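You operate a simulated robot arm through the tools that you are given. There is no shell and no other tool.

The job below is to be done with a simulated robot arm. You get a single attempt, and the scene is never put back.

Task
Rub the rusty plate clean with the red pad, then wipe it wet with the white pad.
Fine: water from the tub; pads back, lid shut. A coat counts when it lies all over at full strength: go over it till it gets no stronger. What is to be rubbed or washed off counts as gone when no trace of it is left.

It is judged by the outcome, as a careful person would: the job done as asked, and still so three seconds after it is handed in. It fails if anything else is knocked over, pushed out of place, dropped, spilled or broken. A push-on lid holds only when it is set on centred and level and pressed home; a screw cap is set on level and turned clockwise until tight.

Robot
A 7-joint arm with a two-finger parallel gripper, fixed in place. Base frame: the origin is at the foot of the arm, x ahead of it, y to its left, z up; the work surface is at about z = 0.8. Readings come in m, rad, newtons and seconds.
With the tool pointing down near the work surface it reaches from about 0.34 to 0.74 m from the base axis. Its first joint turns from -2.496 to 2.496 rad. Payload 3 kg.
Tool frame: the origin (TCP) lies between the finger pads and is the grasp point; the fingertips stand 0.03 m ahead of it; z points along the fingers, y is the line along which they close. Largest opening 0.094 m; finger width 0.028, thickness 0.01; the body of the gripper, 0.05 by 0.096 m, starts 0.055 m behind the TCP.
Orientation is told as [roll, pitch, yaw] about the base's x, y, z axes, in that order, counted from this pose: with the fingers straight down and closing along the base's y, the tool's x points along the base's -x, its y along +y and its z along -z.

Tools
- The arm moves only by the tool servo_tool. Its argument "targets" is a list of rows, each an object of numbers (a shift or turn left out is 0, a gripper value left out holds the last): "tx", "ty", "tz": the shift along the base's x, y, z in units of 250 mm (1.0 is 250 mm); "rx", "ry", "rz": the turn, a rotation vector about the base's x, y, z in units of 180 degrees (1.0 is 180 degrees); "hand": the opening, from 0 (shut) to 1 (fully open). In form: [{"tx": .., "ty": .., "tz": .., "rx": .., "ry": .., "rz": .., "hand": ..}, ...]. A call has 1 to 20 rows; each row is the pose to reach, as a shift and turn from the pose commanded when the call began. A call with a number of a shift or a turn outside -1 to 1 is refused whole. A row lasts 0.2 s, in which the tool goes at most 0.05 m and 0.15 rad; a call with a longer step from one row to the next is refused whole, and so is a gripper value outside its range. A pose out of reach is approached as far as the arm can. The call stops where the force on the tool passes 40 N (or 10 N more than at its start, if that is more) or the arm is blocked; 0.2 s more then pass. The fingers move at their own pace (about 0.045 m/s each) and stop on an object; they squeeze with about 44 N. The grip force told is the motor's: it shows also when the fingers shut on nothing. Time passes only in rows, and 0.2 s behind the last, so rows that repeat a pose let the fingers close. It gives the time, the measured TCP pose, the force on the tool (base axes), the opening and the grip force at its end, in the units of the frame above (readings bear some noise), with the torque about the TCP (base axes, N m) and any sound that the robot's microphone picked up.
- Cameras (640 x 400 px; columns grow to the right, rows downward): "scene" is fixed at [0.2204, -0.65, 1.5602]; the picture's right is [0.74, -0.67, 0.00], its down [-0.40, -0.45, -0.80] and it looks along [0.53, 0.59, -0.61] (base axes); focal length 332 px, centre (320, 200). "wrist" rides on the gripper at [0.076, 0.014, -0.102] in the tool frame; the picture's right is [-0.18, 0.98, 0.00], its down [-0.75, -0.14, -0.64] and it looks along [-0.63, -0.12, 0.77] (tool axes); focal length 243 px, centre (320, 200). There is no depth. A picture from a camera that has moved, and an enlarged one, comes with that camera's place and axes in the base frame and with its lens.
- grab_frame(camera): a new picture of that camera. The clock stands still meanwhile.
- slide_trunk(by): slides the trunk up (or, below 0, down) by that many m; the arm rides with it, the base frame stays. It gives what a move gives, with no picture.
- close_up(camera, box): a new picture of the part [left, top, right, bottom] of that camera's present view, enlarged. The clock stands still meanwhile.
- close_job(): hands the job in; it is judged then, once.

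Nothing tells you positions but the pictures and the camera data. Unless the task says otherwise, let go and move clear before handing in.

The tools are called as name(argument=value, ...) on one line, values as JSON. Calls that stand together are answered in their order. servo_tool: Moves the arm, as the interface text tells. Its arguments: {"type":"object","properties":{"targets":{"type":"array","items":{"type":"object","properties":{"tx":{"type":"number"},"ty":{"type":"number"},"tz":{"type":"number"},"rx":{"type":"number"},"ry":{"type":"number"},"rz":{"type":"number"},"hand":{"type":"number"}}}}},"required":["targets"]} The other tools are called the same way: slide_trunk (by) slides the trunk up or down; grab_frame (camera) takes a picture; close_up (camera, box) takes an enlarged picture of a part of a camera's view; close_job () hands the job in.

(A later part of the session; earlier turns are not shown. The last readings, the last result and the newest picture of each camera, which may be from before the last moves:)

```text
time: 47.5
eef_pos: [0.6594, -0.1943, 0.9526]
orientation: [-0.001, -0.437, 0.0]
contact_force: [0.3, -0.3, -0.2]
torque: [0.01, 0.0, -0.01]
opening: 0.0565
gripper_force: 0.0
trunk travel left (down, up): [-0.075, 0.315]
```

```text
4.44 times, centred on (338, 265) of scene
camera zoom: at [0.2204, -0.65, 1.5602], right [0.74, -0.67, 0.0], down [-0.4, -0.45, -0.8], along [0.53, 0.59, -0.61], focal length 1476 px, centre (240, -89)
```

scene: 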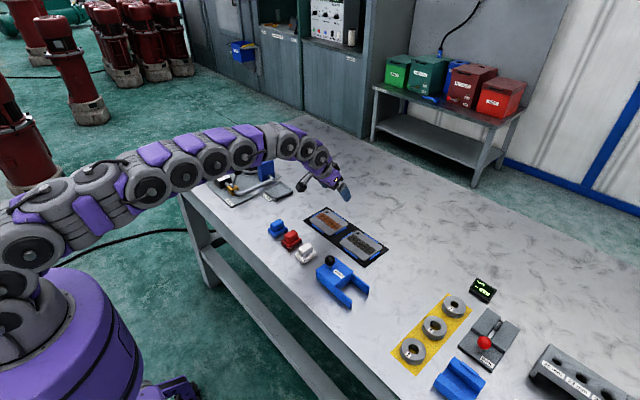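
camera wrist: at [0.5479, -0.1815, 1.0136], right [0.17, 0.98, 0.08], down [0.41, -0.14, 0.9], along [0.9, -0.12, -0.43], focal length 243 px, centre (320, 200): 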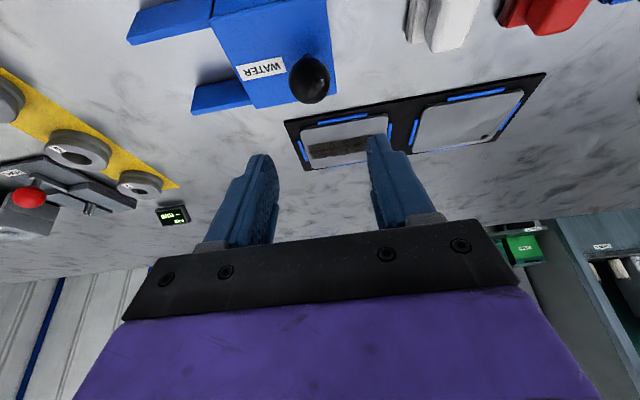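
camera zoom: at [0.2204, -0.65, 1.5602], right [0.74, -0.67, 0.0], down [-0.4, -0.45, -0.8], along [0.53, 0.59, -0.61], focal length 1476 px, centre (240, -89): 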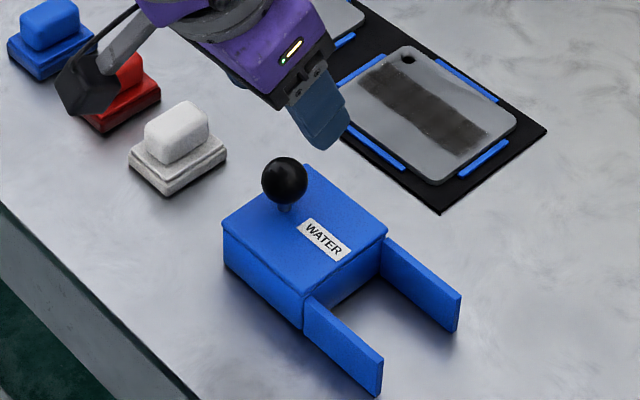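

The wrist view puts the knob at about (0.663, −0.197). I'm descending so the ball sits between the fingers.

servo_tool(targets=[{"tx": -0.01, "ty": -0.011, "tz": -0.1}, {"tx": -0.01, "ty": -0.011, "tz": -0.2}, {"tx": -0.01, "ty": -0.011, "tz": -0.26}, {"tx": -0.01, "ty": -0.011, "tz": -0.285}, {"tx": -0.01, "ty": -0.011, "tz": -0.285}])

close_up(camera="scene", box=[290, 220, 386, 310])

grab_frame(camera="wrist")

```text
time: 48.7
eef_pos: [0.6536, -0.1994, 0.8789]
orientation: [0.002, -0.438, -0.001]
contact_force: [0.1, -0.3, 0.2]
torque: [-0.01, 0.02, 0.04]
opening: 0.0565
gripper_force: 0.1
trunk travel left (down, up): [-0.075, 0.315]
```

```text
4.44 times, centred on (338, 265) of scene
camera zoom: at [0.2204, -0.65, 1.5602], right [0.74, -0.67, 0.0], down [-0.4, -0.45, -0.8], along [0.53, 0.59, -0.61], focal length 1476 px, centre (240, -89)
```

zoom: 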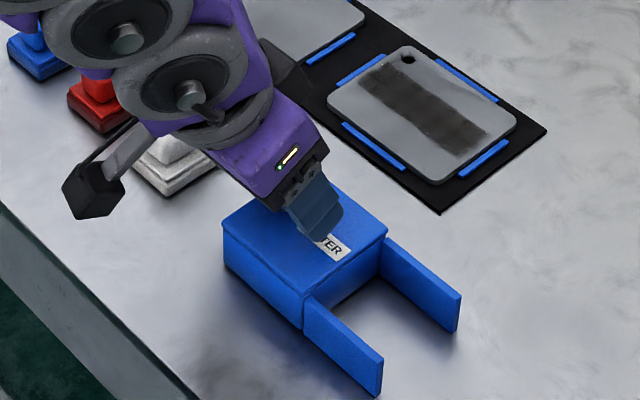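

```text
taken
camera wrist: at [0.5429, -0.1857, 0.9402], right [0.17, 0.98, 0.08], down [0.41, -0.14, 0.9], along [0.9, -0.12, -0.43], focal length 243 px, centre (320, 200)
```

wrist: 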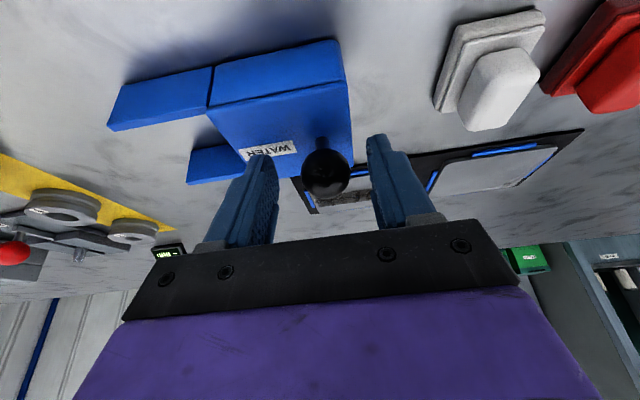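

The ball lies between the fingers. I'll nudge +2 mm in y, then close on it.

servo_tool(targets=[{"ty": 0.006, "hand": 0.6}, {"ty": 0.006, "hand": 0.4}, {"ty": 0.006, "hand": 0.25}, {"ty": 0.006, "hand": 0.25}, {"ty": 0.006, "hand": 0.0}, {"ty": 0.006, "hand": 0.0}])

grab_frame(camera="wrist")

```text
time: 50.1
eef_pos: [0.6536, -0.1964, 0.879]
orientation: [0.001, -0.439, -0.002]
contact_force: [0.0, 0.3, -0.1]
torque: [0.01, -0.01, 0.02]
opening: 0.0289
gripper_force: 45.0
trunk travel left (down, up): [-0.075, 0.315]
```

```text
taken
camera wrist: at [0.5427, -0.1838, 0.9405], right [0.17, 0.98, 0.08], down [0.41, -0.14, 0.9], along [0.9, -0.12, -0.43], focal length 243 px, centre (320, 200)
```

wrist: 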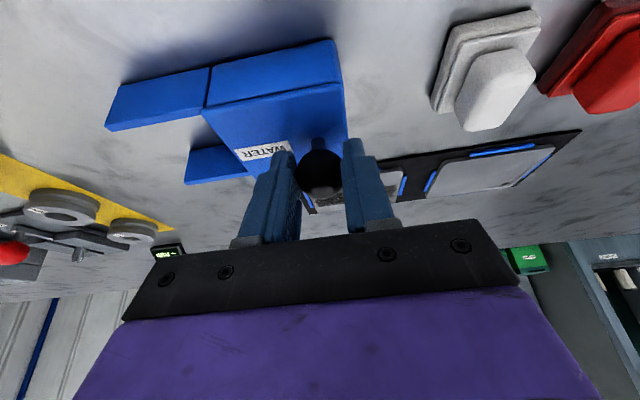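

The knob is held (opening 0.0289, no side force). I'll try sliding it toward −y by a small amount along the rails.

servo_tool(targets=[{"ty": -0.02}, {"ty": -0.04}, {"ty": -0.06}, {"ty": -0.06}])

close_up(camera="scene", box=[290, 220, 386, 310])

```text
time: 51.1
eef_pos: [0.6548, -0.2138, 0.8789]
orientation: [0.0, -0.44, -0.001]
contact_force: [-7.3, -0.8, 3.4]
torque: [0.0, 0.11, 0.0]
opening: 0.0287
gripper_force: 45.2
trunk travel left (down, up): [-0.075, 0.315]
```

```text
4.44 times, centred on (338, 265) of scene
camera zoom: at [0.2204, -0.65, 1.5602], right [0.74, -0.67, 0.0], down [-0.4, -0.45, -0.8], along [0.53, 0.59, -0.61], focal length 1476 px, centre (240, -89)
```

zoom: 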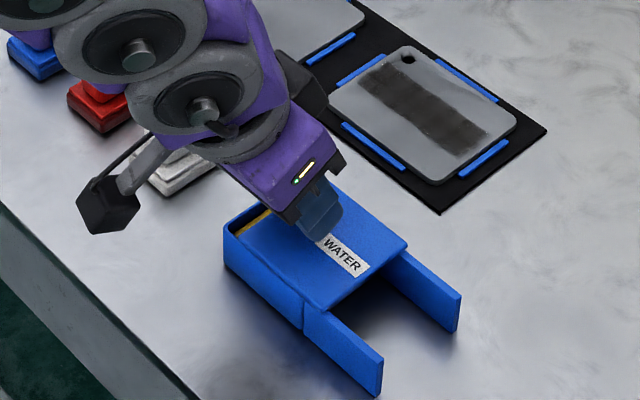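

The lid slides along the rails, opening the tub. I'll continue with a slight x correction to relieve the side force.

servo_tool(targets=[{"tx": -0.003, "ty": -0.03}, {"tx": -0.003, "ty": -0.06}, {"tx": -0.003, "ty": -0.09}, {"tx": -0.003, "ty": -0.12}, {"tx": -0.003, "ty": -0.12}])

close_up(camera="scene", box=[290, 220, 386, 310])

```text
time: 52.3
eef_pos: [0.6541, -0.2412, 0.8797]
orientation: [0.002, -0.441, 0.0]
contact_force: [0.1, -0.4, 11.5]
torque: [-0.04, -0.13, -0.01]
opening: 0.0286
gripper_force: 45.4
trunk travel left (down, up): [-0.075, 0.315]
```

```text
4.44 times, centred on (338, 265) of scene
camera zoom: at [0.2204, -0.65, 1.5602], right [0.74, -0.67, 0.0], down [-0.4, -0.45, -0.8], along [0.53, 0.59, -0.61], focal length 1476 px, centre (240, -89)
```

zoom: 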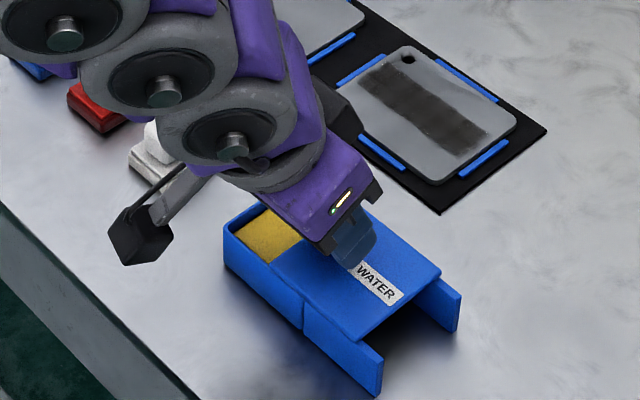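

servo_tool(targets=[{"ty": -0.02, "tz": 0.004}, {"ty": -0.05, "tz": 0.004}, {"ty": -0.08, "tz": 0.004}, {"ty": -0.1, "tz": 0.004}, {"ty": -0.1, "tz": 0.004}])

close_up(camera="scene", box=[290, 220, 386, 310])

```text
time: 53.5
eef_pos: [0.653, -0.2657, 0.8794]
orientation: [0.003, -0.437, -0.001]
contact_force: [16.3, 0.0, 2.5]
torque: [0.07, -0.34, 0.01]
opening: 0.0289
gripper_force: 45.0
trunk travel left (down, up): [-0.075, 0.315]
```

```text
4.44 times, centred on (338, 265) of scene
camera zoom: at [0.2204, -0.65, 1.5602], right [0.74, -0.67, 0.0], down [-0.4, -0.45, -0.8], along [0.53, 0.59, -0.61], focal length 1476 px, centre (240, -89)
```

zoom: 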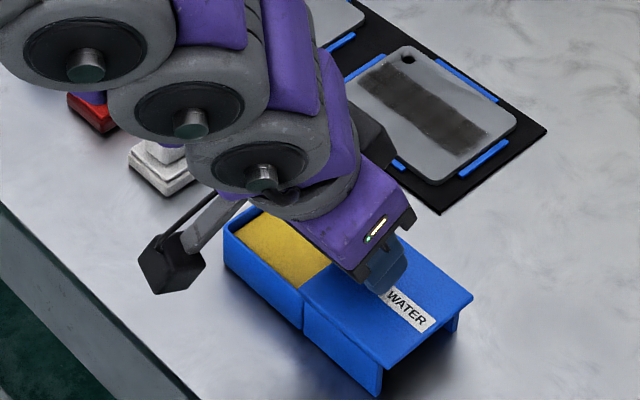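

The tub is fully open (about 69 mm of travel) and shows a yellow soaked sponge inside. I'll relieve the side force, release the knob, and rise straight up.

servo_tool(targets=[{"tx": 0.004}, {"tx": 0.006}, {"tx": 0.006, "hand": 0.2}, {"tx": 0.006, "hand": 0.4}, {"tx": 0.006, "hand": 0.6}, {"tx": 0.006, "hand": 0.6}, {"tx": 0.006, "tz": 0.1, "hand": 0.6}, {"tx": 0.006, "tz": 0.2, "hand": 0.6}, {"tx": 0.006, "tz": 0.35, "hand": 0.6}, {"tx": 0.006, "tz": 0.4, "hand": 0.6}])

servo_tool(targets=[{"ty": 0.18}, {"ty": 0.36}, {"ty": 0.54}, {"ty": 0.7}, {"ty": 0.7}])

close_up(camera="scene", box=[290, 220, 386, 310])

grab_frame(camera="wrist")

```text
time: 55.7
eef_pos: [0.6545, -0.2672, 0.9783]
orientation: [0.001, -0.439, -0.002]
contact_force: [0.0, 0.3, -0.3]
torque: [-0.03, -0.01, -0.02]
opening: 0.0566
gripper_force: 0.1
trunk travel left (down, up): [-0.075, 0.315]
```

```text
time: 56.9
eef_pos: [0.6546, -0.0924, 0.982]
orientation: [0.001, -0.44, -0.001]
contact_force: [-0.5, 0.1, 0.3]
torque: [0.0, 0.01, 0.04]
opening: 0.0562
gripper_force: 0.0
trunk travel left (down, up): [-0.075, 0.315]
```

```text
4.44 times, centred on (338, 265) of scene
camera zoom: at [0.2204, -0.65, 1.5602], right [0.74, -0.67, 0.0], down [-0.4, -0.45, -0.8], along [0.53, 0.59, -0.61], focal length 1476 px, centre (240, -89)
```

zoom: 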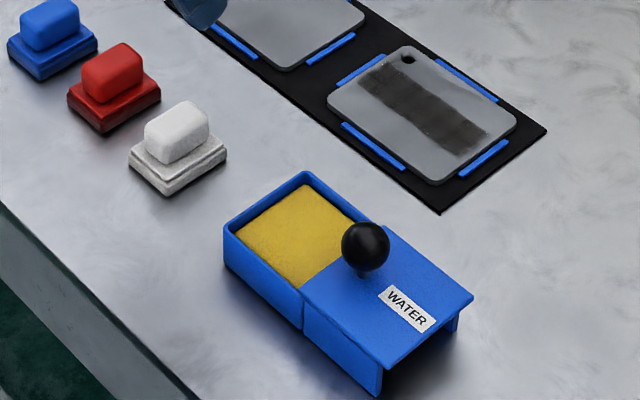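

```text
taken
camera wrist: at [0.5431, -0.0783, 1.0415], right [0.17, 0.98, 0.08], down [0.41, -0.14, 0.9], along [0.9, -0.12, -0.43], focal length 243 px, centre (320, 200)
```

wrist: 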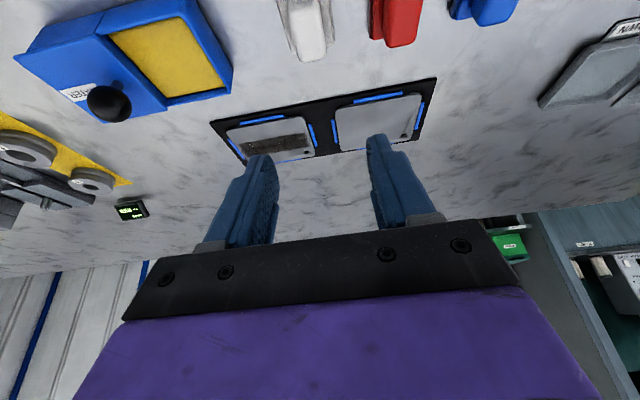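

The tub is open with a yellow soaked sponge, opening at about x 0.635–0.696, y −0.184 to −0.243. Next I pick up the white pad at about (0.663, −0.092), descending part-way and checking alignment.

servo_tool(targets=[{"tz": -0.18}, {"tz": -0.34}, {"tz": -0.37}, {"tz": -0.37}])

grab_frame(camera="wrist")

close_up(camera="scene", box=[270, 200, 350, 270])

```text
time: 57.9
eef_pos: [0.6551, -0.0933, 0.8881]
orientation: [0.002, -0.441, -0.001]
contact_force: [-0.6, -0.1, 0.4]
torque: [0.0, 0.02, -0.02]
opening: 0.0565
gripper_force: 0.0
trunk travel left (down, up): [-0.075, 0.315]
```

```text
taken
camera wrist: at [0.544, -0.0798, 0.9485], right [0.17, 0.98, 0.08], down [0.41, -0.14, 0.9], along [0.9, -0.12, -0.43], focal length 243 px, centre (320, 200)
```

wrist: 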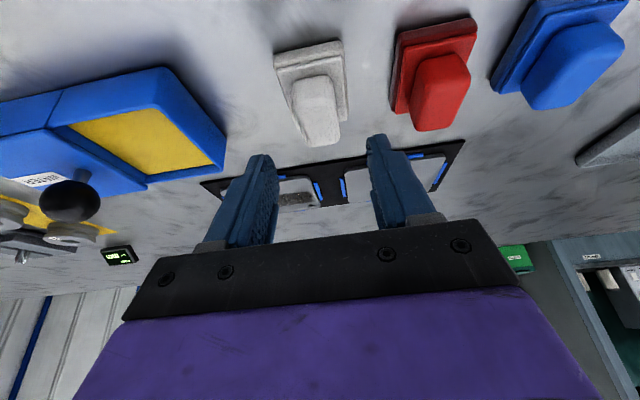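

```text
5.71 times, centred on (310, 235) of scene
camera zoom: at [0.2204, -0.65, 1.5602], right [0.74, -0.67, 0.0], down [-0.4, -0.45, -0.8], along [0.53, 0.59, -0.61], focal length 1898 px, centre (377, 0)
```

zoom: 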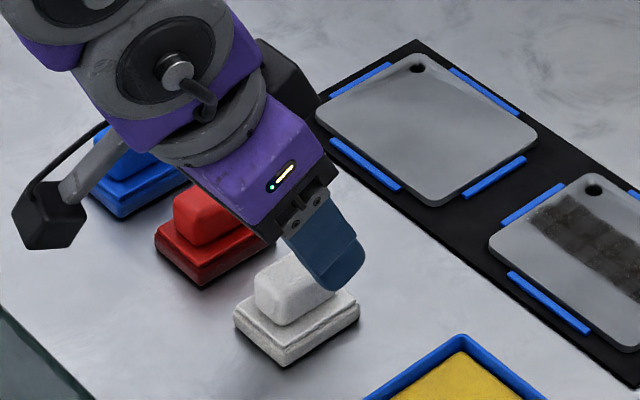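

White is aligned just as red was. I'm descending to grasp height and closing.

servo_tool(targets=[{"tz": -0.05}, {"tz": -0.1}, {"tz": -0.13}, {"tz": -0.147}, {"tz": -0.147}])

servo_tool(targets=[{"tz": 0.0}, {"tz": 0.0, "hand": 0.0}, {"tz": 0.0, "hand": 0.0}, {"tz": 0.0, "hand": 0.0}, {"tz": 0.0, "hand": 0.0}, {"tz": 0.0, "hand": 0.0}])

grab_frame(camera="wrist")

close_up(camera="scene", box=[270, 200, 350, 270])

```text
time: 59.1
eef_pos: [0.6547, -0.0914, 0.8504]
orientation: [-0.001, -0.44, -0.003]
contact_force: [-1.0, -0.1, -0.2]
torque: [0.0, 0.01, 0.01]
opening: 0.0564
gripper_force: 0.0
trunk travel left (down, up): [-0.075, 0.315]
```

```text
time: 60.5
eef_pos: [0.6552, -0.0909, 0.8514]
orientation: [0.001, -0.44, -0.001]
contact_force: [1.0, -0.4, 5.0]
torque: [-0.02, -0.01, 0.0]
opening: 0.025
gripper_force: 44.0
trunk travel left (down, up): [-0.075, 0.315]
```

```text
taken
camera wrist: at [0.5433, -0.0785, 0.9117], right [0.17, 0.98, 0.08], down [0.41, -0.14, 0.9], along [0.9, -0.12, -0.43], focal length 243 px, centre (320, 200)
```

wrist: 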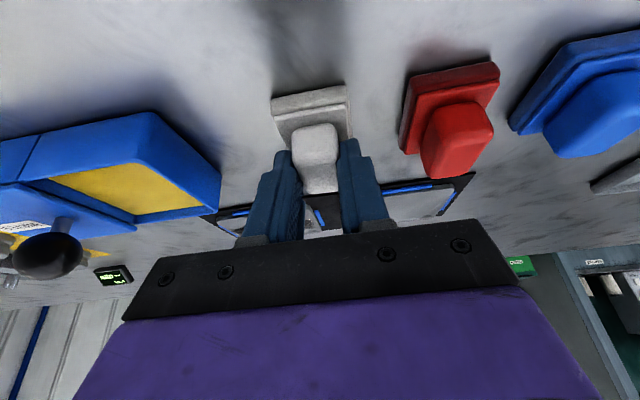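

```text
5.71 times, centred on (310, 235) of scene
camera zoom: at [0.2204, -0.65, 1.5602], right [0.74, -0.67, 0.0], down [-0.4, -0.45, -0.8], along [0.53, 0.59, -0.61], focal length 1898 px, centre (377, 0)
```

zoom: 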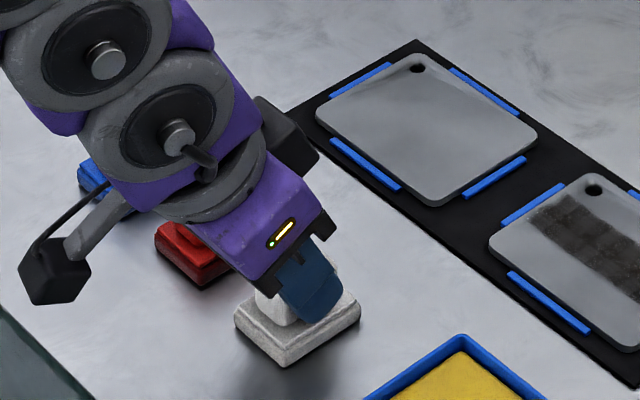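

The white pad is gripped at TCP (0.655, −0.091, 0.851). I'll lift it and carry it above the sponge at y≈−0.212.

servo_tool(targets=[{"tz": 0.1}, {"tz": 0.2}, {"tz": 0.28}, {"tz": 0.28, "ty": -0.12}, {"tz": 0.28, "ty": -0.24}, {"tz": 0.28, "ty": -0.36}, {"tz": 0.28, "ty": -0.484, "tx": 0.01}, {"tz": 0.28, "ty": -0.484, "tx": 0.01}])

grab_frame(camera="wrist")

close_up(camera="scene", box=[290, 220, 386, 310])

```text
time: 62.3
eef_pos: [0.6558, -0.2157, 0.9212]
orientation: [0.002, -0.438, -0.002]
contact_force: [0.0, 0.5, -0.7]
torque: [-0.01, 0.01, 0.01]
opening: 0.025
gripper_force: 44.8
trunk travel left (down, up): [-0.075, 0.315]
```

```text
taken
camera wrist: at [0.5442, -0.2028, 0.982], right [0.17, 0.98, 0.08], down [0.41, -0.14, 0.9], along [0.9, -0.12, -0.43], focal length 243 px, centre (320, 200)
```

wrist: 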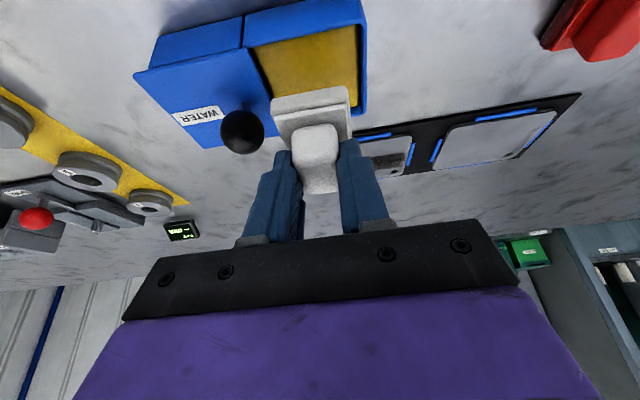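

```text
4.44 times, centred on (338, 265) of scene
camera zoom: at [0.2204, -0.65, 1.5602], right [0.74, -0.67, 0.0], down [-0.4, -0.45, -0.8], along [0.53, 0.59, -0.61], focal length 1476 px, centre (240, -89)
```

zoom: 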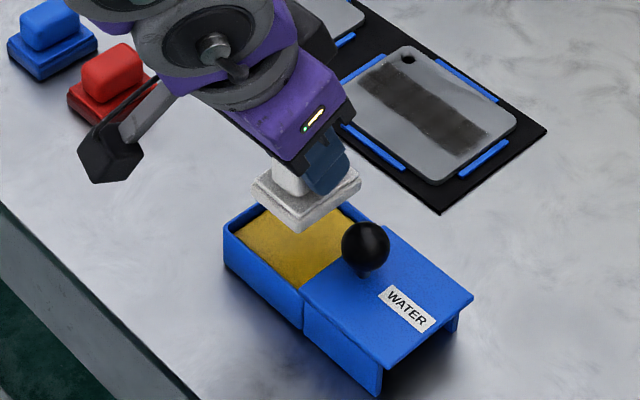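

The opening centre is about (0.6655, −0.217); the pad is lined up. I'll lower it in careful steps onto the sponge.

servo_tool(targets=[{"tx": 0.007, "tz": -0.06}, {"tx": 0.007, "tz": -0.1}, {"tx": 0.007, "tz": -0.13}, {"tx": 0.007, "tz": -0.13}])

close_up(camera="scene", box=[300, 230, 364, 290])

close_up(camera="wrist", box=[200, 20, 440, 200])

```text
time: 63.3
eef_pos: [0.6578, -0.2134, 0.89]
orientation: [0.0, -0.438, 0.0]
contact_force: [0.2, -1.2, -0.7]
torque: [-0.03, -0.02, 0.02]
opening: 0.0251
gripper_force: 44.2
trunk travel left (down, up): [-0.075, 0.315]
```

```text
6.67 times, centred on (332, 260) of scene
camera zoom: at [0.2204, -0.65, 1.5602], right [0.74, -0.67, 0.0], down [-0.4, -0.45, -0.8], along [0.53, 0.59, -0.61], focal length 2214 px, centre (240, -200)
```

zoom: 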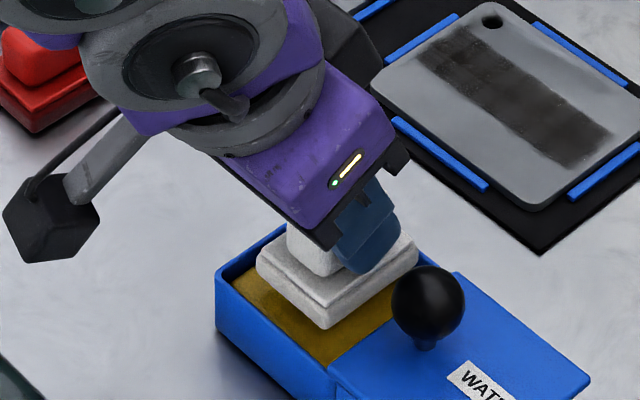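

```text
2.22 times, centred on (320, 110) of wrist
camera zoom: at [0.5467, -0.2001, 0.9495], right [0.17, 0.98, 0.08], down [0.41, -0.14, 0.9], along [0.9, -0.12, -0.43], focal length 539 px, centre (320, 400)
```

zoom: 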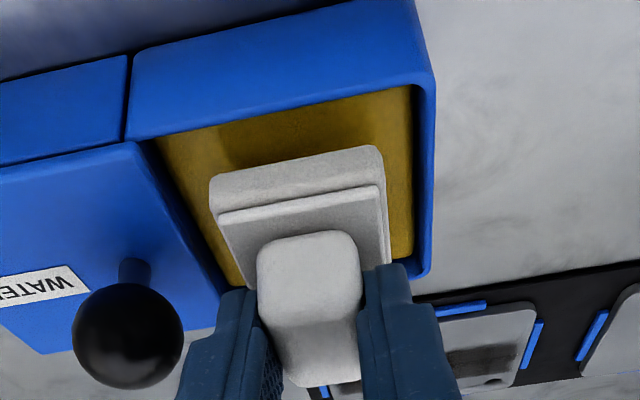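

servo_tool(targets=[{"tz": -0.01, "ty": -0.005}, {"tz": -0.02, "ty": -0.005}, {"tz": -0.03, "ty": -0.005}, {"tz": -0.036, "ty": -0.005}, {"tz": -0.036, "ty": -0.005}])

```text
time: 64.5
eef_pos: [0.6588, -0.2148, 0.8801]
orientation: [0.001, -0.44, 0.0]
contact_force: [0.6, -0.7, 4.4]
torque: [-0.02, 0.01, 0.02]
opening: 0.0251
gripper_force: 44.2
trunk travel left (down, up): [-0.075, 0.315]
```

Contact with the sponge at TCP z≈0.880. I'll press a little more and dwell so the pad soaks.

servo_tool(targets=[{"tz": -0.003}, {"tz": -0.006}, {"tz": -0.006}, {"tz": -0.006}, {"tz": -0.006}, {"tz": -0.006}, {"tz": -0.006}, {"tz": -0.006}])

close_up(camera="scene", box=[300, 230, 364, 290])

```text
time: 66.3
eef_pos: [0.6587, -0.2144, 0.8801]
orientation: [-0.001, -0.442, -0.002]
contact_force: [7.5, -5.8, 32.1]
torque: [-0.14, -0.26, -0.06]
opening: 0.0251
gripper_force: 44.1
trunk travel left (down, up): [-0.075, 0.315]
```

```text
6.67 times, centred on (332, 260) of scene
camera zoom: at [0.2204, -0.65, 1.5602], right [0.74, -0.67, 0.0], down [-0.4, -0.45, -0.8], along [0.53, 0.59, -0.61], focal length 2214 px, centre (240, -200)
```

zoom: 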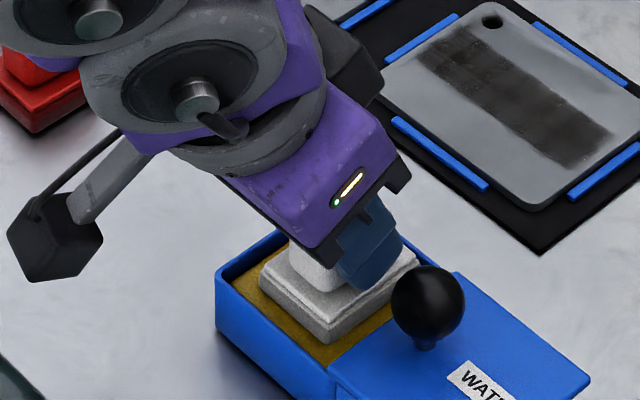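

The pad is pressed on the sponge (about 32 N). I'll lift it, take a path between the pads and the mat (x≈0.725), and bring it above the clean plate.

servo_tool(targets=[{"tz": 0.03}, {"tz": 0.1}, {"tz": 0.18}, {"tz": 0.2}, {"tz": 0.2}])

grab_frame(camera="wrist")

close_up(camera="scene", box=[290, 220, 386, 310])

```text
time: 67.5
eef_pos: [0.6602, -0.2146, 0.9269]
orientation: [0.002, -0.438, -0.003]
contact_force: [0.0, 0.0, -0.4]
torque: [0.0, 0.0, 0.01]
opening: 0.0249
gripper_force: 44.4
trunk travel left (down, up): [-0.075, 0.315]
```

```text
taken
camera wrist: at [0.5485, -0.2012, 0.9872], right [0.17, 0.98, 0.08], down [0.41, -0.14, 0.9], along [0.9, -0.12, -0.43], focal length 243 px, centre (320, 200)
```

wrist: 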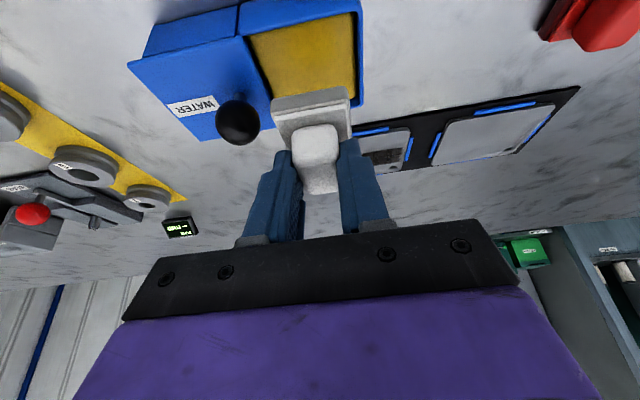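

```text
4.44 times, centred on (338, 265) of scene
camera zoom: at [0.2204, -0.65, 1.5602], right [0.74, -0.67, 0.0], down [-0.4, -0.45, -0.8], along [0.53, 0.59, -0.61], focal length 1476 px, centre (240, -89)
```

zoom: 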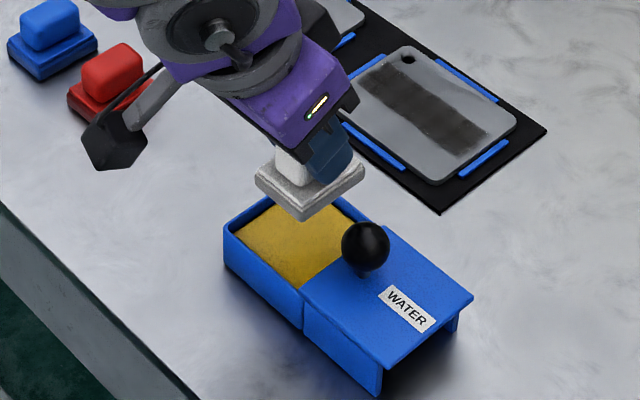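

servo_tool(targets=[{"tx": 0.13}, {"tx": 0.26, "ty": 0.05}, {"tx": 0.26, "ty": 0.22}, {"tx": 0.26, "ty": 0.4}, {"tx": 0.26, "ty": 0.58}, {"tx": 0.26, "ty": 0.74}, {"tx": 0.38, "ty": 0.755}, {"tx": 0.52, "ty": 0.755}, {"tx": 0.52, "ty": 0.755, "tz": -0.12}, {"tx": 0.52, "ty": 0.755, "tz": -0.24}, {"tx": 0.52, "ty": 0.755, "tz": -0.255}, {"tx": 0.52, "ty": 0.755, "tz": -0.255}])

close_up(camera="scene", box=[300, 190, 380, 250])

```text
time: 70.1
eef_pos: [0.7898, -0.025, 0.8629]
orientation: [0.001, -0.438, -0.003]
contact_force: [-0.2, 0.0, -0.3]
torque: [-0.02, -0.01, 0.03]
opening: 0.0252
gripper_force: 44.2
trunk travel left (down, up): [-0.075, 0.315]
```

```text
6.67 times, centred on (340, 220) of scene
camera zoom: at [0.2204, -0.65, 1.5602], right [0.74, -0.67, 0.0], down [-0.4, -0.45, -0.8], along [0.53, 0.59, -0.61], focal length 2214 px, centre (187, 67)
```

zoom: 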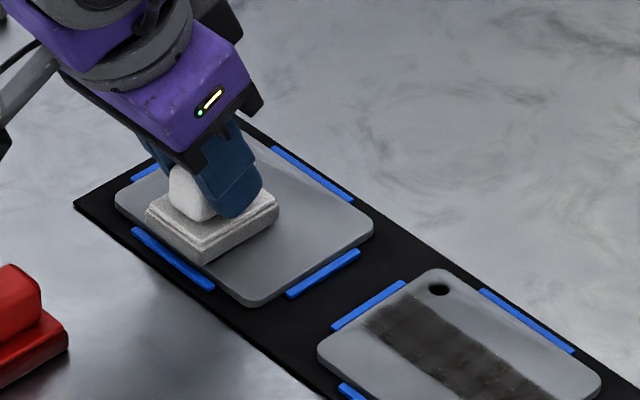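

servo_tool(targets=[{"tz": -0.006}, {"tz": -0.012}, {"tz": -0.018}, {"tz": -0.018}])

```text
time: 71.1
eef_pos: [0.7888, -0.0252, 0.8593]
orientation: [-0.001, -0.439, -0.002]
contact_force: [1.3, -0.1, 2.3]
torque: [0.03, -0.03, 0.01]
opening: 0.0249
gripper_force: 43.8
trunk travel left (down, up): [-0.075, 0.315]
```

Light contact made. I'll press about 1 mm further and sweep the near lane of the plate.

servo_tool(targets=[{"tz": -0.004}, {"ty": 0.05, "tz": -0.005}, {"ty": 0.1, "tz": -0.005}, {"ty": 0.14, "tz": -0.005}, {"ty": 0.1, "tz": -0.005}, {"ty": 0.05, "tz": -0.005}, {"ty": 0.0, "tz": -0.005}, {"ty": -0.05, "tz": -0.005}, {"ty": -0.1, "tz": -0.005}, {"ty": -0.143, "tz": -0.005}, {"ty": -0.1, "tz": -0.005}, {"ty": -0.05, "tz": -0.005}, {"ty": 0.0, "tz": -0.005}, {"ty": 0.05, "tz": -0.005}, {"ty": 0.1, "tz": -0.005}, {"ty": 0.14, "tz": -0.005}])

close_up(camera="scene", box=[300, 190, 380, 250])

```text
time: 74.5
eef_pos: [0.7869, 0.0078, 0.8602]
orientation: [0.002, -0.44, -0.003]
contact_force: [-0.8, -13.2, 27.2]
torque: [-0.48, -0.24, -0.1]
opening: 0.025
gripper_force: 43.9
trunk travel left (down, up): [-0.075, 0.315]
```

```text
6.67 times, centred on (340, 220) of scene
camera zoom: at [0.2204, -0.65, 1.5602], right [0.74, -0.67, 0.0], down [-0.4, -0.45, -0.8], along [0.53, 0.59, -0.61], focal length 2214 px, centre (187, 67)
```

zoom: 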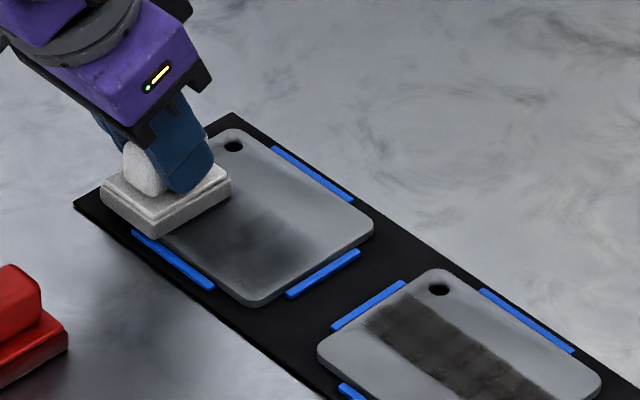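

The wetting shows as a dark film building up under the pad. Next I sweep the far lane (x +0.042) along the full length.

servo_tool(targets=[{"tx": 0.06, "tz": 0.002}, {"tx": 0.12, "tz": 0.002}, {"tx": 0.168, "tz": 0.002}, {"tx": 0.168, "ty": 0.015, "tz": 0.002}, {"tx": 0.168, "ty": -0.05, "tz": 0.002}, {"tx": 0.168, "ty": -0.1, "tz": 0.002}, {"tx": 0.168, "ty": -0.15, "tz": 0.002}, {"tx": 0.168, "ty": -0.2, "tz": 0.002}, {"tx": 0.168, "ty": -0.25, "tz": 0.002}, {"tx": 0.168, "ty": -0.295, "tz": 0.002}, {"tx": 0.168, "ty": -0.25, "tz": 0.002}, {"tx": 0.168, "ty": -0.2, "tz": 0.002}, {"tx": 0.168, "ty": -0.15, "tz": 0.002}, {"tx": 0.168, "ty": -0.1, "tz": 0.002}, {"tx": 0.168, "ty": -0.05, "tz": 0.002}, {"tx": 0.168, "ty": 0.0, "tz": 0.002}, {"tx": 0.168, "ty": 0.015, "tz": 0.002}, {"tx": 0.168, "ty": 0.0, "tz": 0.002}])

close_up(camera="scene", box=[300, 190, 380, 250])

```text
time: 78.3
eef_pos: [0.8302, 0.0116, 0.8605]
orientation: [-0.001, -0.44, 0.0]
contact_force: [-1.4, 0.8, 12.4]
torque: [-0.02, -0.12, 0.02]
opening: 0.0251
gripper_force: 43.9
trunk travel left (down, up): [-0.075, 0.315]
```

```text
6.67 times, centred on (340, 220) of scene
camera zoom: at [0.2204, -0.65, 1.5602], right [0.74, -0.67, 0.0], down [-0.4, -0.45, -0.8], along [0.53, 0.59, -0.61], focal length 2214 px, centre (187, 67)
```

zoom: 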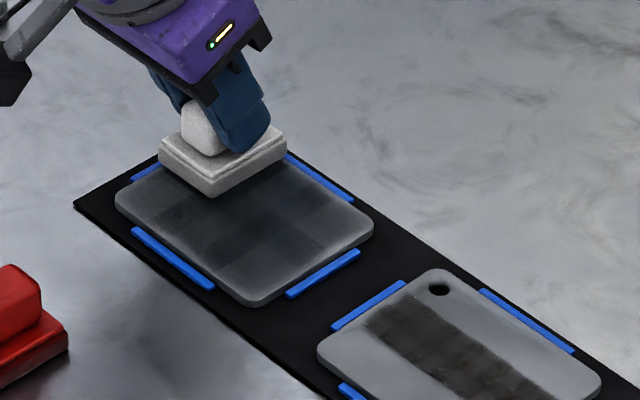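

The film covers the plate but isn't even yet. I continue with more passes in both lanes.

servo_tool(targets=[{"ty": -0.05}, {"ty": -0.1}, {"ty": -0.15}, {"ty": -0.2}, {"ty": -0.25}, {"ty": -0.3}, {"tx": -0.05, "ty": -0.3}, {"tx": -0.1, "ty": -0.3}, {"tx": -0.155, "ty": -0.3}, {"tx": -0.155, "ty": -0.25}, {"tx": -0.155, "ty": -0.2}, {"tx": -0.155, "ty": -0.15}, {"tx": -0.155, "ty": -0.1}, {"tx": -0.155, "ty": -0.05}, {"tx": -0.155, "ty": 0.0}, {"tx": -0.155, "ty": 0.01}, {"tx": -0.155, "ty": -0.05}, {"tx": -0.155, "ty": -0.1}, {"tx": -0.155, "ty": -0.15}, {"tx": -0.155, "ty": -0.15}])

close_up(camera="scene", box=[300, 190, 380, 250])

```text
time: 82.5
eef_pos: [0.7902, -0.0273, 0.8603]
orientation: [0.0, -0.444, -0.002]
contact_force: [0.7, 6.9, 29.6]
torque: [0.26, 0.17, 0.04]
opening: 0.0249
gripper_force: 44.6
trunk travel left (down, up): [-0.075, 0.315]
```

```text
6.67 times, centred on (340, 220) of scene
camera zoom: at [0.2204, -0.65, 1.5602], right [0.74, -0.67, 0.0], down [-0.4, -0.45, -0.8], along [0.53, 0.59, -0.61], focal length 2214 px, centre (187, 67)
```

zoom: 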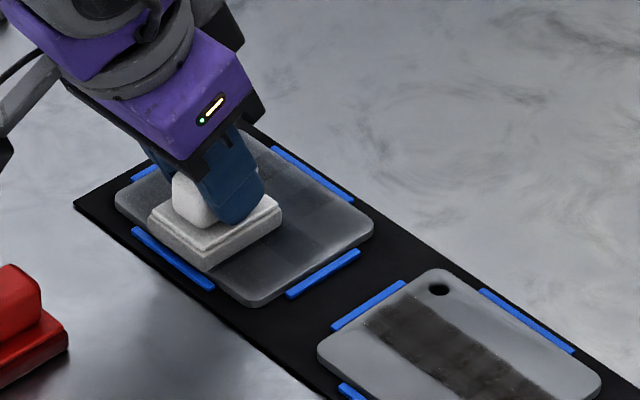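

servo_tool(targets=[{"tz": 0.1}, {"tz": 0.25}, {"tx": -0.15, "tz": 0.3}, {"tx": -0.25, "tz": 0.3}])

close_up(camera="scene", box=[305, 200, 361, 240])

grab_frame(camera="wrist")

```text
time: 83.5
eef_pos: [0.7311, -0.0291, 0.9346]
orientation: [0.001, -0.439, -0.002]
contact_force: [-0.3, 0.5, -0.9]
torque: [-0.03, 0.03, -0.01]
opening: 0.0249
gripper_force: 44.2
trunk travel left (down, up): [-0.075, 0.315]
```

```text
10.00 times, centred on (333, 220) of scene
camera zoom: at [0.2204, -0.65, 1.5602], right [0.74, -0.67, 0.0], down [-0.4, -0.45, -0.8], along [0.53, 0.59, -0.61], focal length 3321 px, centre (190, 0)
```

zoom: 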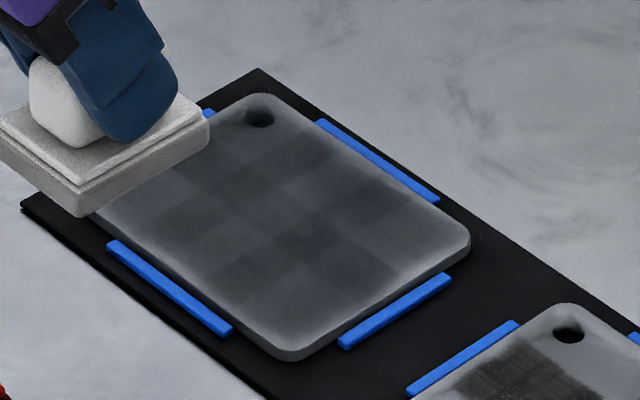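

```text
taken
camera wrist: at [0.6188, -0.0155, 0.9957], right [0.17, 0.98, 0.08], down [0.41, -0.14, 0.9], along [0.9, -0.12, -0.43], focal length 243 px, centre (320, 200)
```

wrist: 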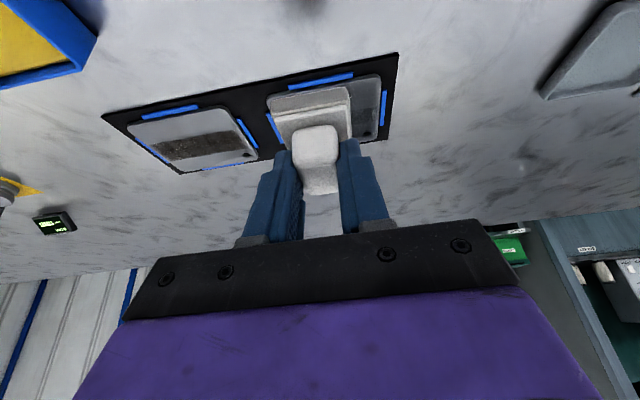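

The film shows up as a patchwork of cells of uneven strength. I'll wait two seconds and compare, to see whether it fades with time.

servo_tool(targets=[{"tx": -0.1}, {"tx": -0.2}, {"tx": -0.2}, {"tx": -0.2}, {"tx": -0.2}, {"tx": -0.2}, {"tx": -0.2}, {"tx": -0.2}, {"tx": -0.2}, {"tx": -0.2}])

close_up(camera="scene", box=[305, 200, 361, 240])

```text
time: 85.7
eef_pos: [0.6793, -0.0267, 0.9348]
orientation: [0.001, -0.436, 0.001]
contact_force: [0.1, -0.5, -1.3]
torque: [-0.01, -0.02, 0.03]
opening: 0.0248
gripper_force: 43.7
trunk travel left (down, up): [-0.075, 0.315]
```

```text
10.00 times, centred on (333, 220) of scene
camera zoom: at [0.2204, -0.65, 1.5602], right [0.74, -0.67, 0.0], down [-0.4, -0.45, -0.8], along [0.53, 0.59, -0.61], focal length 3321 px, centre (190, 0)
```

zoom: 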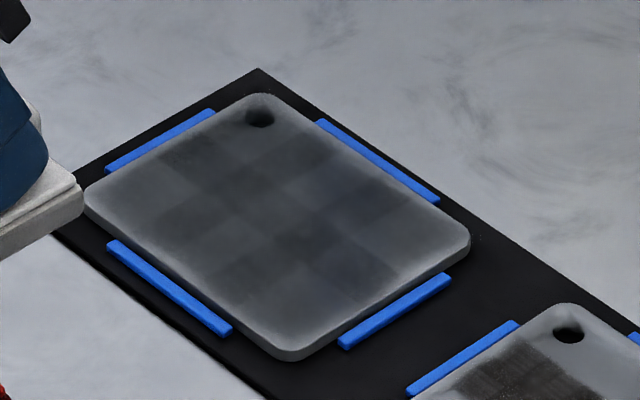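

close_up(camera="scene", box=[300, 190, 380, 250])

close_up(camera="wrist", box=[240, 40, 440, 165])

```text
6.67 times, centred on (340, 220) of scene
camera zoom: at [0.2204, -0.65, 1.5602], right [0.74, -0.67, 0.0], down [-0.4, -0.45, -0.8], along [0.53, 0.59, -0.61], focal length 2214 px, centre (187, 67)
```

zoom: 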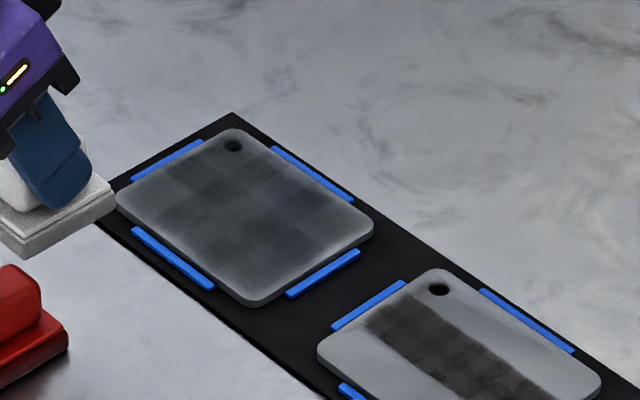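

```text
3.20 times, centred on (340, 102) of wrist
camera zoom: at [0.5684, -0.0134, 0.9949], right [0.17, 0.98, 0.08], down [0.41, -0.14, 0.9], along [0.9, -0.12, -0.43], focal length 776 px, centre (256, 512)
```

zoom: 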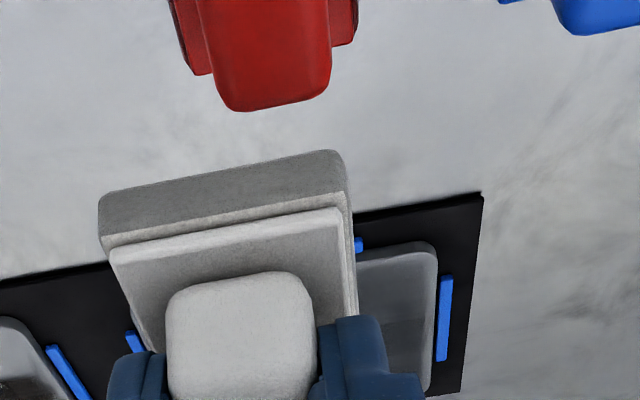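

The film isn't fading with time; the pattern is stable. I'll re-wet the pad on the sponge and go over the plate again, then compare the strength.

servo_tool(targets=[{"tx": 0.1, "ty": -0.05}, {"tx": 0.184, "ty": -0.15}, {"tx": 0.184, "ty": -0.33}, {"tx": 0.184, "ty": -0.51}, {"tx": 0.184, "ty": -0.69}, {"tx": 0.1, "ty": -0.752}, {"tx": 0.0, "ty": -0.752}, {"tx": -0.082, "ty": -0.752}, {"tx": -0.082, "ty": -0.752}])

close_up(camera="wrist", box=[200, 0, 440, 180])

```text
time: 87.7
eef_pos: [0.6593, -0.2156, 0.9361]
orientation: [0.0, -0.44, -0.002]
contact_force: [-0.2, 0.1, -0.4]
torque: [-0.02, -0.01, 0.03]
opening: 0.0251
gripper_force: 43.5
trunk travel left (down, up): [-0.075, 0.315]
```

```text
2.22 times, centred on (320, 90) of wrist
camera zoom: at [0.548, -0.2021, 0.9957], right [0.17, 0.98, 0.08], down [0.41, -0.14, 0.9], along [0.9, -0.12, -0.43], focal length 539 px, centre (320, 444)
```

zoom: 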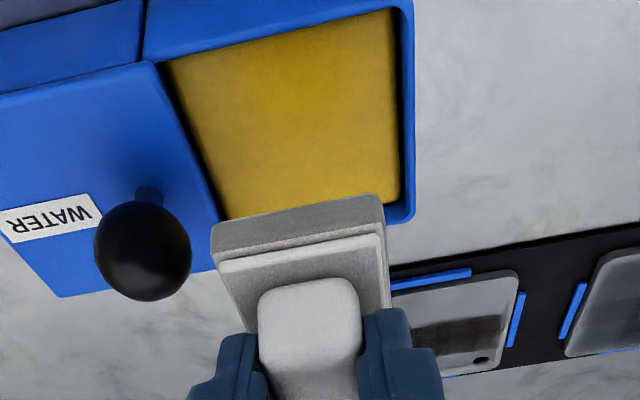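

servo_tool(targets=[{"tz": -0.08}, {"tz": -0.16}, {"tz": -0.2}, {"tz": -0.21}, {"tz": -0.22}, {"tz": -0.225}, {"tz": -0.225}])

servo_tool(targets=[{"tz": -0.004}, {"tz": -0.007}, {"tz": -0.007}, {"tz": -0.007}, {"tz": -0.007}, {"tz": -0.007}, {"tz": -0.007}])

```text
time: 89.3
eef_pos: [0.6598, -0.2171, 0.8796]
orientation: [-0.001, -0.442, -0.003]
contact_force: [1.9, -1.0, 14.9]
torque: [-0.03, 0.25, 0.04]
opening: 0.025
gripper_force: 43.8
trunk travel left (down, up): [-0.075, 0.315]
```

```text
time: 90.3
eef_pos: [0.6605, -0.2175, 0.8798]
orientation: [-0.001, -0.447, -0.003]
contact_force: [-10.2, 0.9, 16.6]
torque: [0.1, 0.83, 0.01]
opening: 0.025
gripper_force: 44.1
trunk travel left (down, up): [-0.075, 0.315]
stopped in row 4: the force on the tool passed its limit at 40 N (the readings are from after the stop); the commanded pose is now the measured one
```

The force limit tripped at 40 N, so the press is sufficient. I'll lift off and return to the plate by the same path.

servo_tool(targets=[{"tx": -0.006, "tz": 0.02}, {"tx": -0.006, "tz": 0.08}, {"tx": -0.006, "tz": 0.2}, {"tx": -0.006, "tz": 0.2}])

close_up(camera="wrist", box=[200, 0, 440, 180])

close_up(camera="scene", box=[290, 220, 386, 310])

```text
time: 91.3
eef_pos: [0.6601, -0.2173, 0.9258]
orientation: [-0.003, -0.444, -0.002]
contact_force: [-0.1, 0.1, -0.9]
torque: [0.01, 0.0, 0.03]
opening: 0.0249
gripper_force: 44.0
trunk travel left (down, up): [-0.075, 0.315]
```

```text
2.22 times, centred on (320, 90) of wrist
camera zoom: at [0.548, -0.2039, 0.9875], right [0.17, 0.98, 0.08], down [0.41, -0.14, 0.9], along [0.9, -0.12, -0.42], focal length 539 px, centre (320, 444)
```

zoom: 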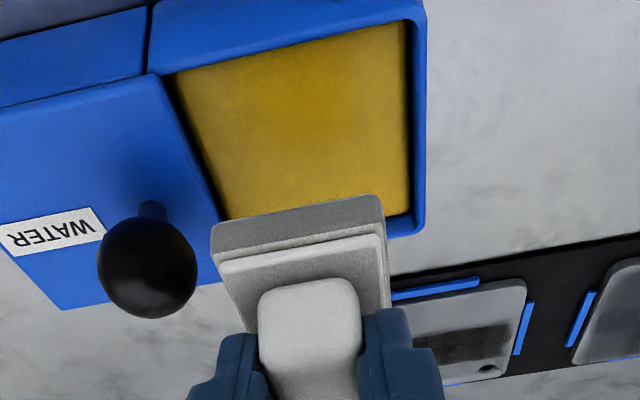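

```text
4.44 times, centred on (338, 265) of scene
camera zoom: at [0.2204, -0.65, 1.5602], right [0.74, -0.67, 0.0], down [-0.4, -0.45, -0.8], along [0.53, 0.59, -0.61], focal length 1476 px, centre (240, -89)
```

zoom: 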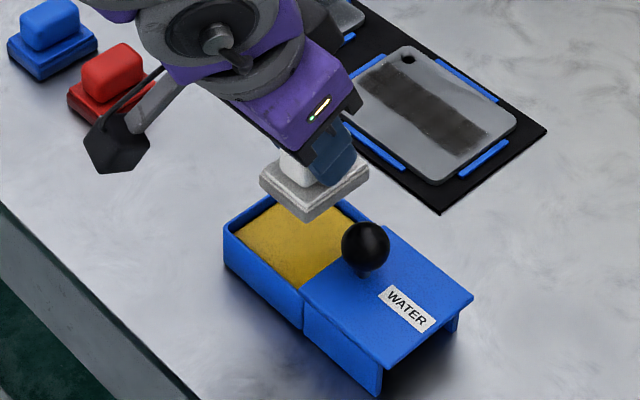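

servo_tool(targets=[{"tx": 0.13, "ry": 0.002}, {"tx": 0.26, "ty": 0.05, "ry": 0.002}, {"tx": 0.26, "ty": 0.22, "ry": 0.002}, {"tx": 0.26, "ty": 0.4, "ry": 0.002}, {"tx": 0.26, "ty": 0.58, "ry": 0.002}, {"tx": 0.26, "ty": 0.75, "ry": 0.002}, {"tx": 0.38, "ty": 0.769, "ry": 0.002}, {"tx": 0.525, "ty": 0.769, "ry": 0.002}, {"tx": 0.525, "ty": 0.769, "tz": -0.12, "ry": 0.002}, {"tx": 0.525, "ty": 0.769, "tz": -0.23, "ry": 0.002}, {"tx": 0.525, "ty": 0.769, "tz": -0.25, "ry": 0.002}, {"tx": 0.525, "ty": 0.769, "tz": -0.255, "ry": 0.002}, {"tx": 0.525, "ty": 0.769, "tz": -0.26, "ry": 0.002}, {"tx": 0.525, "ty": 0.769, "tz": -0.265, "ry": 0.002}, {"tx": 0.525, "ty": 0.769, "tz": -0.265, "ry": 0.002}])

```text
time: 94.5
eef_pos: [0.7915, -0.0257, 0.8619]
orientation: [-0.004, -0.439, -0.001]
contact_force: [0.9, 0.1, -0.8]
torque: [0.0, 0.01, 0.01]
opening: 0.0253
gripper_force: 44.0
trunk travel left (down, up): [-0.075, 0.315]
```

servo_tool(targets=[{"tz": -0.006, "rx": 0.001}, {"tz": -0.011, "rx": 0.001}, {"tz": -0.014, "rx": 0.001}, {"tz": -0.014, "rx": 0.001}])

```text
time: 95.5
eef_pos: [0.7899, -0.0243, 0.8589]
orientation: [-0.001, -0.44, -0.004]
contact_force: [1.5, -0.4, 18.4]
torque: [-0.08, 0.08, 0.0]
opening: 0.0251
gripper_force: 44.1
trunk travel left (down, up): [-0.075, 0.315]
```

servo_tool(targets=[{"ty": 0.05}, {"ty": 0.1}, {"ty": 0.145}, {"ty": 0.1}, {"ty": 0.05}, {"ty": 0.0}, {"ty": -0.05}, {"ty": -0.1}, {"ty": -0.15}, {"ty": -0.1}, {"ty": -0.05}, {"ty": 0.0}, {"ty": 0.05}, {"ty": 0.1}, {"ty": 0.145}, {"tx": 0.05, "ty": 0.145}, {"tx": 0.1, "ty": 0.145}, {"tx": 0.155, "ty": 0.145}, {"tx": 0.155, "ty": 0.1}, {"tx": 0.155, "ty": 0.05}])

servo_tool(targets=[{"ty": -0.05}, {"ty": -0.1}, {"ty": -0.15}, {"ty": -0.2}, {"ty": -0.15}, {"ty": -0.1}, {"ty": -0.05}, {"ty": 0.0}, {"ty": 0.05}, {"ty": 0.095}, {"ty": 0.05}, {"ty": 0.0}, {"ty": -0.05}, {"ty": -0.1}, {"ty": -0.15}, {"ty": -0.2}, {"ty": -0.2}])

close_up(camera="scene", box=[300, 190, 380, 250])

```text
time: 99.7
eef_pos: [0.8289, -0.01, 0.8592]
orientation: [0.002, -0.437, -0.001]
contact_force: [0.9, 7.7, 15.1]
torque: [0.33, -0.05, 0.01]
opening: 0.0251
gripper_force: 44.0
trunk travel left (down, up): [-0.075, 0.315]
```

```text
time: 103.3
eef_pos: [0.8296, -0.0622, 0.8597]
orientation: [-0.001, -0.439, -0.002]
contact_force: [2.3, 3.3, 13.9]
torque: [0.11, 0.03, 0.04]
opening: 0.0252
gripper_force: 44.0
trunk travel left (down, up): [-0.075, 0.315]
```

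```text
6.67 times, centred on (340, 220) of scene
camera zoom: at [0.2204, -0.65, 1.5602], right [0.74, -0.67, 0.0], down [-0.4, -0.45, -0.8], along [0.53, 0.59, -0.61], focal length 2214 px, centre (187, 67)
```

zoom: 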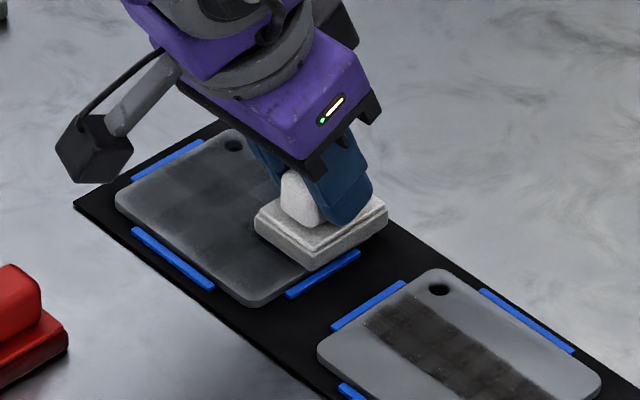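

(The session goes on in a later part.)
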